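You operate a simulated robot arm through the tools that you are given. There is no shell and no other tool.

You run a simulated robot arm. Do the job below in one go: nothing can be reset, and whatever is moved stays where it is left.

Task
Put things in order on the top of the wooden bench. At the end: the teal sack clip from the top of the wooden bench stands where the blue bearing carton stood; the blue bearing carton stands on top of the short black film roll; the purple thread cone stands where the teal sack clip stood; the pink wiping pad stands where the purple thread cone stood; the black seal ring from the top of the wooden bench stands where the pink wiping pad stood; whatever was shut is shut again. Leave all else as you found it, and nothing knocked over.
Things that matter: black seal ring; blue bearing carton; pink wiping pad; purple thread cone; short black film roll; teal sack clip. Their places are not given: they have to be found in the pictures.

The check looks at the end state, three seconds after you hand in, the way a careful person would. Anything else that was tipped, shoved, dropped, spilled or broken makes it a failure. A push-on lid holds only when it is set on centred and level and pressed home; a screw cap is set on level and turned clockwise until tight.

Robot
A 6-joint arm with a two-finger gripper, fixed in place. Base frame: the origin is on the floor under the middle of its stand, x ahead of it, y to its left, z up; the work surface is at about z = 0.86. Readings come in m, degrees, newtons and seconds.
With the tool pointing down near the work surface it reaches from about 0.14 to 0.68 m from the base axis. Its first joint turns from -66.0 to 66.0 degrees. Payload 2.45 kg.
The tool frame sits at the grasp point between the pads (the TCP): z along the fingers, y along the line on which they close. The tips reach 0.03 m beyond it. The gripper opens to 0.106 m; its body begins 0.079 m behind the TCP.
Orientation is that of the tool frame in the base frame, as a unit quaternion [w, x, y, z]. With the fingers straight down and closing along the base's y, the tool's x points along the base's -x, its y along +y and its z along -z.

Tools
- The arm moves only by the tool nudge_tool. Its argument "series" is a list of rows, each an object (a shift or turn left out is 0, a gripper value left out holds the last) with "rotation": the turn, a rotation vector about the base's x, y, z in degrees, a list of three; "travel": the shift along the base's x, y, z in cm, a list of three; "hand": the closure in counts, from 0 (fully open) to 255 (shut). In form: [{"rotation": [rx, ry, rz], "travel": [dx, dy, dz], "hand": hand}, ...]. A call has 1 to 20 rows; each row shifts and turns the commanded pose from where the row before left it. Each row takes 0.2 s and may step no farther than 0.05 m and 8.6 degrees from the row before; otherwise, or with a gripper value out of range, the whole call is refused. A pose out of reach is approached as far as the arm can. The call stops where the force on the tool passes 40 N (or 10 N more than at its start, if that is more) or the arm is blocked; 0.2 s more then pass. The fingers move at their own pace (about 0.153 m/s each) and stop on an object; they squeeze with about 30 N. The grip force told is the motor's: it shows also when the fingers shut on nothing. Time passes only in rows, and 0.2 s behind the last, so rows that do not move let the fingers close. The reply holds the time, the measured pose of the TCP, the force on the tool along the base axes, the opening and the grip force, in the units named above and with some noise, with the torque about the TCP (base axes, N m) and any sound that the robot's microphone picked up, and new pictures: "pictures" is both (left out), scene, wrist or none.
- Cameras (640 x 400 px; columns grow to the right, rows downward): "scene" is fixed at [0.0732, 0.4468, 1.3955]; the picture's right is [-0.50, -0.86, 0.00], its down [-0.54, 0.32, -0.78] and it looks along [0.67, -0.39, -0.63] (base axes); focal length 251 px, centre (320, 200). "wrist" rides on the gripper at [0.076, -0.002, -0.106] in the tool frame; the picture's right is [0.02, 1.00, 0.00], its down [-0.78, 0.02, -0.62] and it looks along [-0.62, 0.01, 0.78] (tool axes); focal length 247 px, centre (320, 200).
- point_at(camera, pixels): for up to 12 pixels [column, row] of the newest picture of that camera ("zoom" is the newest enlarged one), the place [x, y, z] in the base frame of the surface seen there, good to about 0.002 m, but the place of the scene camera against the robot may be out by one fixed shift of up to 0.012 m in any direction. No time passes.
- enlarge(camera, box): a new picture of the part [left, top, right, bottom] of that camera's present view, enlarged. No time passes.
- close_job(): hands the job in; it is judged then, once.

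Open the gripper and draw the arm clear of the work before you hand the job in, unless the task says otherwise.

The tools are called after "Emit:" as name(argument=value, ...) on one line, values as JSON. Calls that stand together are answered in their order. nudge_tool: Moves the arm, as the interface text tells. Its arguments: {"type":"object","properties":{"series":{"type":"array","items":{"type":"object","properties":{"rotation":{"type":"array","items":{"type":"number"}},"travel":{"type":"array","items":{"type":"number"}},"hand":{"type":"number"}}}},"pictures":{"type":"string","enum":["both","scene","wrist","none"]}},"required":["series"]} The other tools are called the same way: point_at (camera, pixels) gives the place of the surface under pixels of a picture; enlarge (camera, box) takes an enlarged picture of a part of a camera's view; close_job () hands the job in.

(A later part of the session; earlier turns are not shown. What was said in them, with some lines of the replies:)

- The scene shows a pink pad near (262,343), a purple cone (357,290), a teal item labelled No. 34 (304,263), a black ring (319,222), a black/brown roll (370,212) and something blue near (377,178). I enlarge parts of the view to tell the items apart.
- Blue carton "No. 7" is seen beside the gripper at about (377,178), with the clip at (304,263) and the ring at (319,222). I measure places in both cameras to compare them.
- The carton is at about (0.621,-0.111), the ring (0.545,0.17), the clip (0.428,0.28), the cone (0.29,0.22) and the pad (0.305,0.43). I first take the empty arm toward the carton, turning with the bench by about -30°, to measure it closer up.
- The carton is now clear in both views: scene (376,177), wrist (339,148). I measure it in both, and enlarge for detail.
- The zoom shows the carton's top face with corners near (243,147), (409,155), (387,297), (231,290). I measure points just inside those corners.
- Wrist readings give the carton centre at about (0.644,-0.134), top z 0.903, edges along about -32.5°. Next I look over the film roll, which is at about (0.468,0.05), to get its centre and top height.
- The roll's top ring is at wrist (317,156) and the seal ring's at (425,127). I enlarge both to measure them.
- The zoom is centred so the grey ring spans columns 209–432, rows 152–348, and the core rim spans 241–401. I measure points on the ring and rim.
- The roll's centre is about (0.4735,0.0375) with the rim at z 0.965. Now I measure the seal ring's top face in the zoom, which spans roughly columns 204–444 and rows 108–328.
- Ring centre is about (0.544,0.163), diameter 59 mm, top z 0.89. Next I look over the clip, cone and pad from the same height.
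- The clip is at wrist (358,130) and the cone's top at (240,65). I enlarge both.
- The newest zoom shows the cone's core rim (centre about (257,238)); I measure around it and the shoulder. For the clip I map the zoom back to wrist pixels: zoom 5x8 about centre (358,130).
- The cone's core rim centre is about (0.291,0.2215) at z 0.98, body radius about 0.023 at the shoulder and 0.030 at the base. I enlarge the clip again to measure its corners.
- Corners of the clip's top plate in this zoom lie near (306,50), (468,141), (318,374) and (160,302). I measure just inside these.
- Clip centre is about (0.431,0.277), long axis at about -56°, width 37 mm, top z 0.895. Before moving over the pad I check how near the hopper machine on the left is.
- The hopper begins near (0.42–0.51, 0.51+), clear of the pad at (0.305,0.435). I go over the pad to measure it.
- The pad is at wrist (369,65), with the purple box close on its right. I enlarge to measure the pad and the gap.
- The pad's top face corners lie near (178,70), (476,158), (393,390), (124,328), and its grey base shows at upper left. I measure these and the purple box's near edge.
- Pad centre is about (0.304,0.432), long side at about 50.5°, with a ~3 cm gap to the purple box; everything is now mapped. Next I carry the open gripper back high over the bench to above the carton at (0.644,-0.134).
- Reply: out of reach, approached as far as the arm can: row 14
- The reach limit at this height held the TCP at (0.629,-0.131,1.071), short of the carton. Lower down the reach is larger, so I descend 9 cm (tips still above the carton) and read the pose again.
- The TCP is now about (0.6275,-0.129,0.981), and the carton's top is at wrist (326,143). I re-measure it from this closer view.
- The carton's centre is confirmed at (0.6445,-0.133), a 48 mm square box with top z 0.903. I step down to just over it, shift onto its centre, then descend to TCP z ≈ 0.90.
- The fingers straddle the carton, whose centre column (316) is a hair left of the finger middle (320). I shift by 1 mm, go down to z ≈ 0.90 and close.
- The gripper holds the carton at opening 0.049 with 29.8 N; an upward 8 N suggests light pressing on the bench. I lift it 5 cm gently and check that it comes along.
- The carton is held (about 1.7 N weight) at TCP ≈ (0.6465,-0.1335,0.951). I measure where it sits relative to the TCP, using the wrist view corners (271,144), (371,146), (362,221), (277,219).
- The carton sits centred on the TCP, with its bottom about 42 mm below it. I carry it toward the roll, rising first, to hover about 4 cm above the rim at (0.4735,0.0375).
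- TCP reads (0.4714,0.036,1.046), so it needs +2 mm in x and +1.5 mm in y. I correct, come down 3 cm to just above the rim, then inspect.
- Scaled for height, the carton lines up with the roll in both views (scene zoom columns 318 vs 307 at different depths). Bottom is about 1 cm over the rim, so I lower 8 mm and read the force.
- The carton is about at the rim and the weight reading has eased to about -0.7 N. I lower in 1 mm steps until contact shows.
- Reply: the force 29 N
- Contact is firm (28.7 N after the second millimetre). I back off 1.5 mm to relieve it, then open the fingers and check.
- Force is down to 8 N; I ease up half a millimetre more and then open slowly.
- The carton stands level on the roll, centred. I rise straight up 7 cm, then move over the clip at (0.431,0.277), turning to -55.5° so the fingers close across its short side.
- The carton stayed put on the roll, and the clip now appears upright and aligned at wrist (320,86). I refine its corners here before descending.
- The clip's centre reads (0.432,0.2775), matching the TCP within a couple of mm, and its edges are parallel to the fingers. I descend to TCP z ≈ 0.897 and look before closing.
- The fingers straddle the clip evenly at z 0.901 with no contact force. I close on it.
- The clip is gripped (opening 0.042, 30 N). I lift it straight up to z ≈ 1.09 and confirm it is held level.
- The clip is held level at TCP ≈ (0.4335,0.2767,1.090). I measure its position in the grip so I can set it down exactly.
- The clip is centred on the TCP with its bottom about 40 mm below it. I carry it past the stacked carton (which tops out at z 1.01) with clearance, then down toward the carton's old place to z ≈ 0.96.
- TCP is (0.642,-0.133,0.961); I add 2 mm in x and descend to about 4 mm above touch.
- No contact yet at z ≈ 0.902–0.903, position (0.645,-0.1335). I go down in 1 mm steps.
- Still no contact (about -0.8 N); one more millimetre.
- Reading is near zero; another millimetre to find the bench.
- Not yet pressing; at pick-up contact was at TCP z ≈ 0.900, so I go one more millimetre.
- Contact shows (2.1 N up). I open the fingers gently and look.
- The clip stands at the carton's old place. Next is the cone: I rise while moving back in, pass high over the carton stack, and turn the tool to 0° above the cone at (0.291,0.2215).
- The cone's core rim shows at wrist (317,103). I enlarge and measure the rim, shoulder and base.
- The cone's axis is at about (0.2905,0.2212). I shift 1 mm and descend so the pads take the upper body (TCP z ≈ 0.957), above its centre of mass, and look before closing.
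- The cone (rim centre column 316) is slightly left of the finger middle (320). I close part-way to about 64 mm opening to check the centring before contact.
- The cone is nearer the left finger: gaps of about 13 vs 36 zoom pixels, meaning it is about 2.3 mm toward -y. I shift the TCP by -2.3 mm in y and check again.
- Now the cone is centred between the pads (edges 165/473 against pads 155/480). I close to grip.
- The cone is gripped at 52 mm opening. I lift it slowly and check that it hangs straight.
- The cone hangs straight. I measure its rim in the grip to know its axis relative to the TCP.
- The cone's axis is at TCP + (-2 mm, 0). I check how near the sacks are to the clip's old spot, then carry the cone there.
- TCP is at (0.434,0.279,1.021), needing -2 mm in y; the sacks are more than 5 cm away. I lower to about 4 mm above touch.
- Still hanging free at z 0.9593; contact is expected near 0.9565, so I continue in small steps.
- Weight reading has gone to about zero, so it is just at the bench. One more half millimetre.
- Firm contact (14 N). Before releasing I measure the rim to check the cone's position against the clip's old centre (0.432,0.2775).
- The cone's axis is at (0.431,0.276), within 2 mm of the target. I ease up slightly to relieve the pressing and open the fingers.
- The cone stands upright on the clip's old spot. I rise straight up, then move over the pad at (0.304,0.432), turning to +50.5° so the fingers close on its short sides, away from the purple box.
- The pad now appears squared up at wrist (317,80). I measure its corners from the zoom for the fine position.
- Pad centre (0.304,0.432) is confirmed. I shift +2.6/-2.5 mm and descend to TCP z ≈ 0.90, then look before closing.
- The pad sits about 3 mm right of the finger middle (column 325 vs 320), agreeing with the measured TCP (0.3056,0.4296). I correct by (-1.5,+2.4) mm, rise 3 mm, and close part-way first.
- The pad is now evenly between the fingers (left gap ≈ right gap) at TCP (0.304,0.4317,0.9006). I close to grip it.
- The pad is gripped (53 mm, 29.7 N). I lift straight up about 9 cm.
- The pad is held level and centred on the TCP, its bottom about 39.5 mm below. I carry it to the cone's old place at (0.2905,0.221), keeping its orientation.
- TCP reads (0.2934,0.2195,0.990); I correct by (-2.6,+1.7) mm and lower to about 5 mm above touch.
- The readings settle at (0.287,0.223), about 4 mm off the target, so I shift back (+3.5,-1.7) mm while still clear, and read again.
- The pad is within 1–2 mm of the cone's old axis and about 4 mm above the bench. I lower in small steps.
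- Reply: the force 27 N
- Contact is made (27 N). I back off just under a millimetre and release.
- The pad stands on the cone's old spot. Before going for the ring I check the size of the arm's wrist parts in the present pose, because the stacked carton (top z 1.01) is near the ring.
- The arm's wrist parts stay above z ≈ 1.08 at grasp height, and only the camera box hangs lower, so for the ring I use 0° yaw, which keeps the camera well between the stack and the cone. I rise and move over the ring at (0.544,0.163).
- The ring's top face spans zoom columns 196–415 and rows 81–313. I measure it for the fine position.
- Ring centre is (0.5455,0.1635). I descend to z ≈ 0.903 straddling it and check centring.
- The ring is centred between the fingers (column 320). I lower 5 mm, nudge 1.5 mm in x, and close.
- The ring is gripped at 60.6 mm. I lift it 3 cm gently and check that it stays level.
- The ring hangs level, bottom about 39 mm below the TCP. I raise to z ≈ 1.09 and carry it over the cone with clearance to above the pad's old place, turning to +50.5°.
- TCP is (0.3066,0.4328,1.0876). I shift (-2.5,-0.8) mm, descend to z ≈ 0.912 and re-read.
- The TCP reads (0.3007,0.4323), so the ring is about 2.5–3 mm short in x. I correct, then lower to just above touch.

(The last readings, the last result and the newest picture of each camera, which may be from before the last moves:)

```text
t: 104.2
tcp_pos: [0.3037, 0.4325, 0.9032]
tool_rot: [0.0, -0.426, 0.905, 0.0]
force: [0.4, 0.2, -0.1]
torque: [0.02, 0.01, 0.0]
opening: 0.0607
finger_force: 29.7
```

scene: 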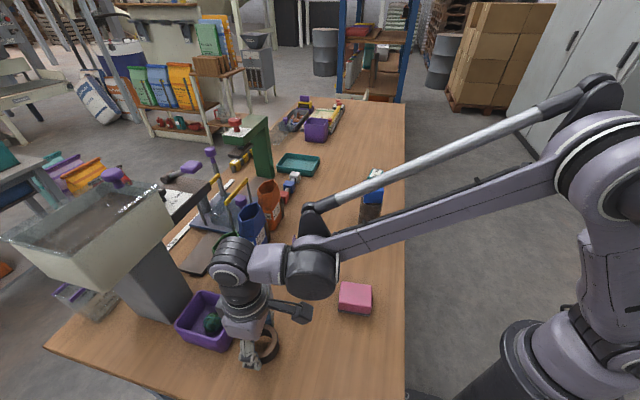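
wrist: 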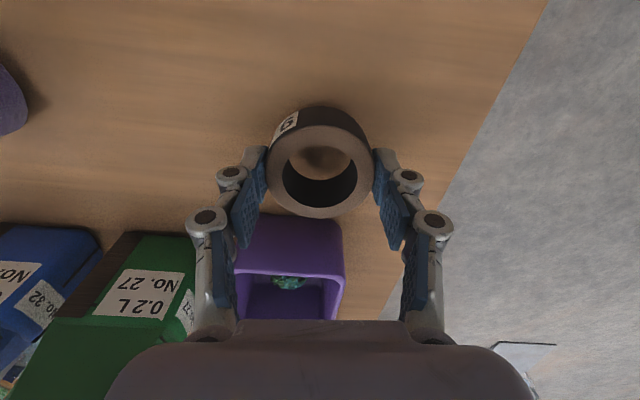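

Position is on target at (0.3035,0.432), z ≈ 0.9028; contact is expected near 0.898. I continue down.

Emit:
nudge_tool(series=[{"travel": [0, 0, -0.2]}, {}], pictures="none")

Emit:
nudge_tool(series=[{"travel": [0, 0, -0.1]}, {}], pictures="none")

```text
t: 104.8
tcp_pos: [0.3056, 0.4333, 0.9024]
tool_rot: [-0.001, -0.426, 0.905, 0.0]
force: [-0.6, 0.1, 0.2]
torque: [0.03, -0.04, 0.0]
opening: 0.0605
finger_force: 30.2
```

```text
t: 105.4
tcp_pos: [0.3044, 0.4317, 0.9]
tool_rot: [0.0, -0.426, 0.905, 0.0]
force: [0.5, 0.6, -0.4]
torque: [-0.02, 0.0, 0.0]
opening: 0.0606
finger_force: 29.3
```

Still free at z ≈ 0.900. I go on in 1 mm steps.

Emit:
nudge_tool(series=[{"travel": [0, 0, -0.1]}, {}], pictures="none")

```text
t: 106.0
tcp_pos: [0.3039, 0.4326, 0.8978]
tool_rot: [0.0, -0.426, 0.905, 0.001]
force: [-1.4, 1.4, 3.0]
torque: [-0.05, -0.08, -0.02]
opening: 0.0605
finger_force: 29.9
```

Contact (3 N up) at z ≈ 0.898. I open the fingers and look.

Emit:
nudge_tool(series=[{"hand": 100}, {"hand": 90}, {"hand": 70}, {"hand": 30}, {"hand": 0}, {}, {}])

Emit:
nudge_tool(series=[{"travel": [0, 0, 2]}, {"travel": [0, 0, 3]}, {"travel": [0, 0, 4]}, {"travel": [0, 0, 4]}, {"travel": [0, 0, 4]}, {}, {}])

Emit:
enlarge(camera="wrist", box=[250, 20, 410, 140])

```text
t: 107.6
tcp_pos: [0.3042, 0.4319, 0.8982]
tool_rot: [0.0, -0.427, 0.904, 0.0]
force: [0.2, 0.6, -1.0]
torque: [-0.04, 0.0, -0.04]
opening: 0.1059
finger_force: 0.1
```

scene: 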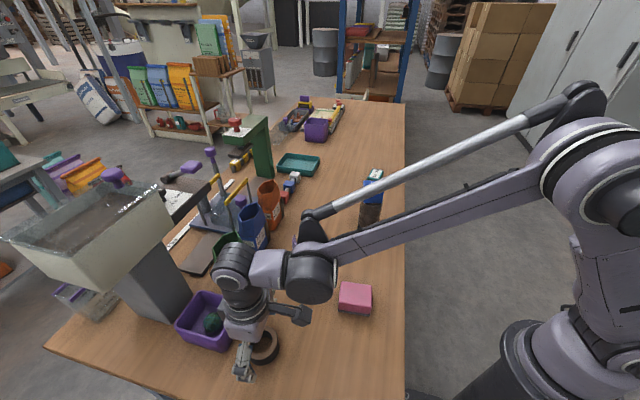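
wrist: 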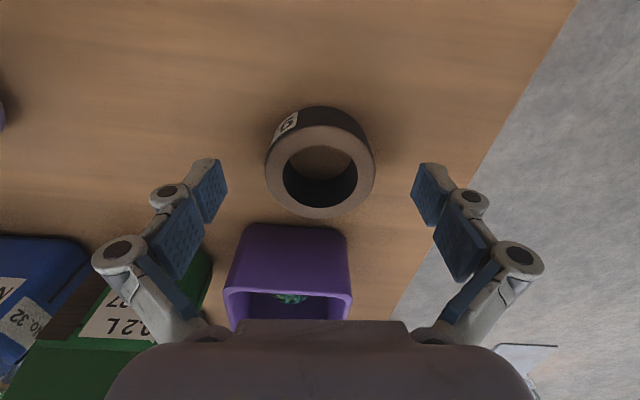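

```text
t: 109.2
tcp_pos: [0.3068, 0.4357, 1.0719]
tool_rot: [0.0, -0.426, 0.905, 0.0]
force: [0.5, 0.3, 0.0]
torque: [-0.01, 0.03, -0.01]
opening: 0.1059
finger_force: 0.0
```

scene: 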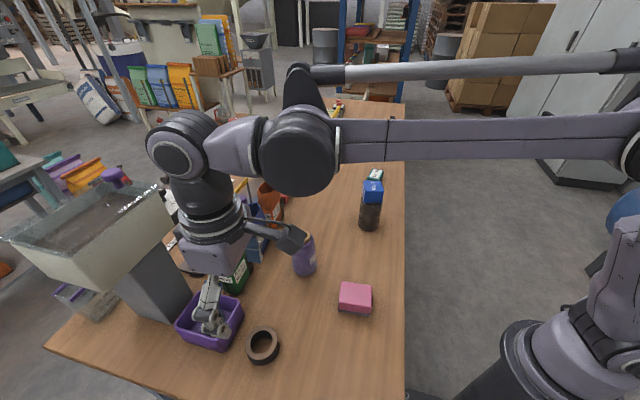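
wrist: 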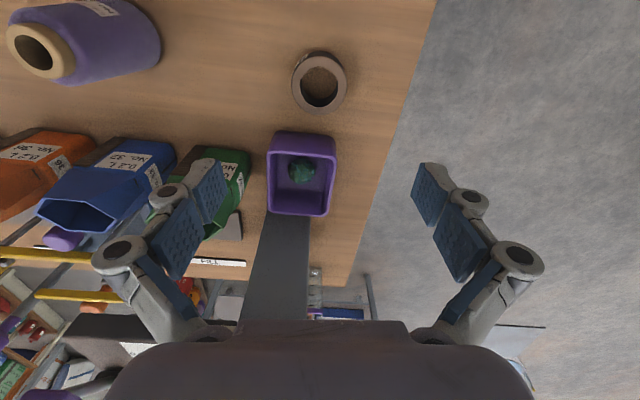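

```text
3.33 times, centred on (330, 80) of wrist
```

zoom: 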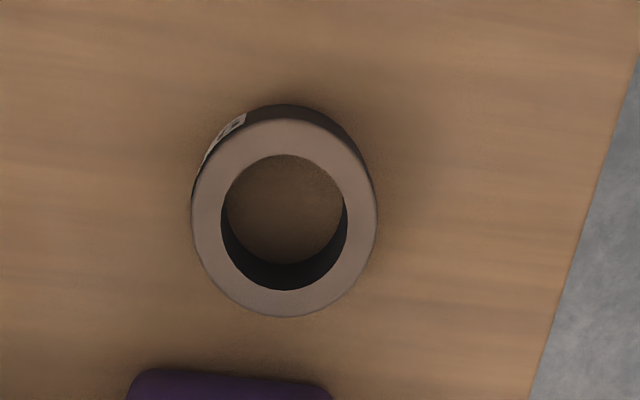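

The ring lies flat on the pad's old spot. I draw the arm back up to about its starting pose to clear the bench and verify everything.

Emit:
nudge_tool(series=[{"travel": [0, -1, 4]}, {"travel": [0, -2, 4]}, {"travel": [0, -2.5, 4], "rotation": [0, 0, -5]}, {"travel": [-0.2, -4, 1], "rotation": [0, 0, -7.5]}, {"travel": [-0.2, -4, 0], "rotation": [0, 0, -7.5]}, {"travel": [-0.2, -4, 0], "rotation": [0, 0, -7.5]}, {"travel": [-0.2, -4, 0], "rotation": [0, 0, -7.5]}, {"travel": [-0.2, -4, 0], "rotation": [0, 0, -7.5]}, {"rotation": [0, 0, -8]}, {}, {}])

Emit:
enlarge(camera="scene", box=[160, 240, 400, 390])

Emit:
enlarge(camera="scene", box=[240, 140, 420, 260])

```text
t: 111.6
tcp_pos: [0.2929, 0.1749, 1.1965]
tool_rot: [0.0, 0.001, 1.0, 0.0]
force: [1.3, -0.6, -0.4]
torque: [-0.02, 0.02, 0.01]
opening: 0.106
finger_force: 0.1
```

scene: 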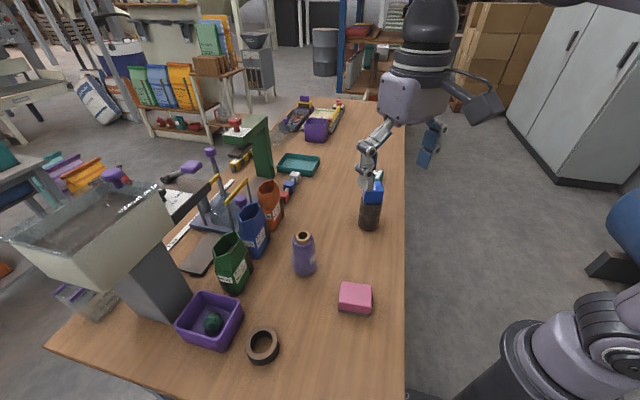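
wrist: 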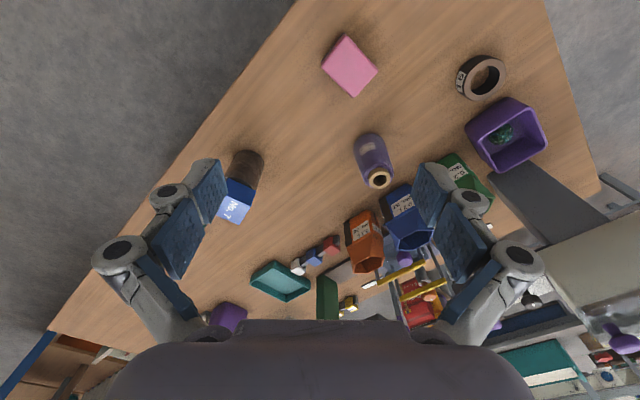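

```text
2.67 times, centred on (280, 315) of scene
```

zoom: 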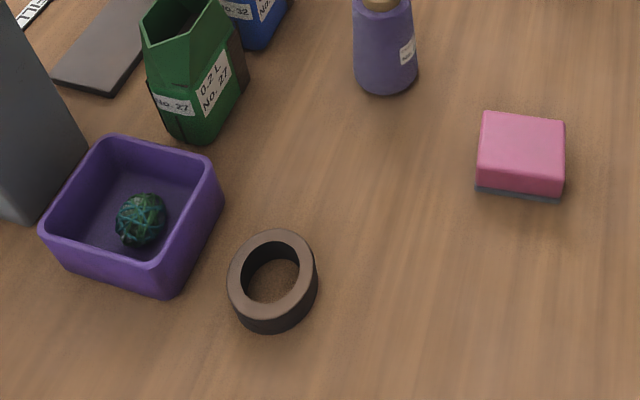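

```text
3.33 times, centred on (330, 200) of scene
```

zoom: 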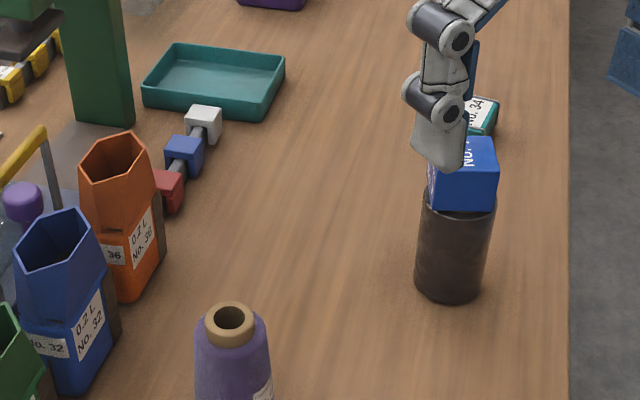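

All five items stand where they should: carton level on the roll, clip behind it at the carton's old place, cone on the clip's spot, pad on the cone's spot, ring flat on the pad's spot. The sacks, the purple box and the rest look unmoved, the gripper is open and the arm is clear, so I hand the job in.

Emit:
close_job()

```text
The job is handed in.
```

I moved all five items to where you asked and handed the job in. I don't have the check's result yet.

| Item | Now stands | How close (my readings) |
|---|---|---|
| Blue bearing carton | on top of the short black film roll | within about 2 mm of the roll's centre, level |
| Teal sack clip | where the carton stood | within about 1 mm |
| Purple thread cone | where the clip stood | within about 2 mm, upright |
| Pink wiping pad | where the cone stood | within about 1 mm |
| Black seal ring | where the pad stood | within about 1 mm, lying flat |

I opened nothing, so there was nothing to shut again. In the last pictures the sacks, the purple box and the other things on the bench looked as they did at the start. The gripper is open and the arm is back near its starting pose, clear of the work.
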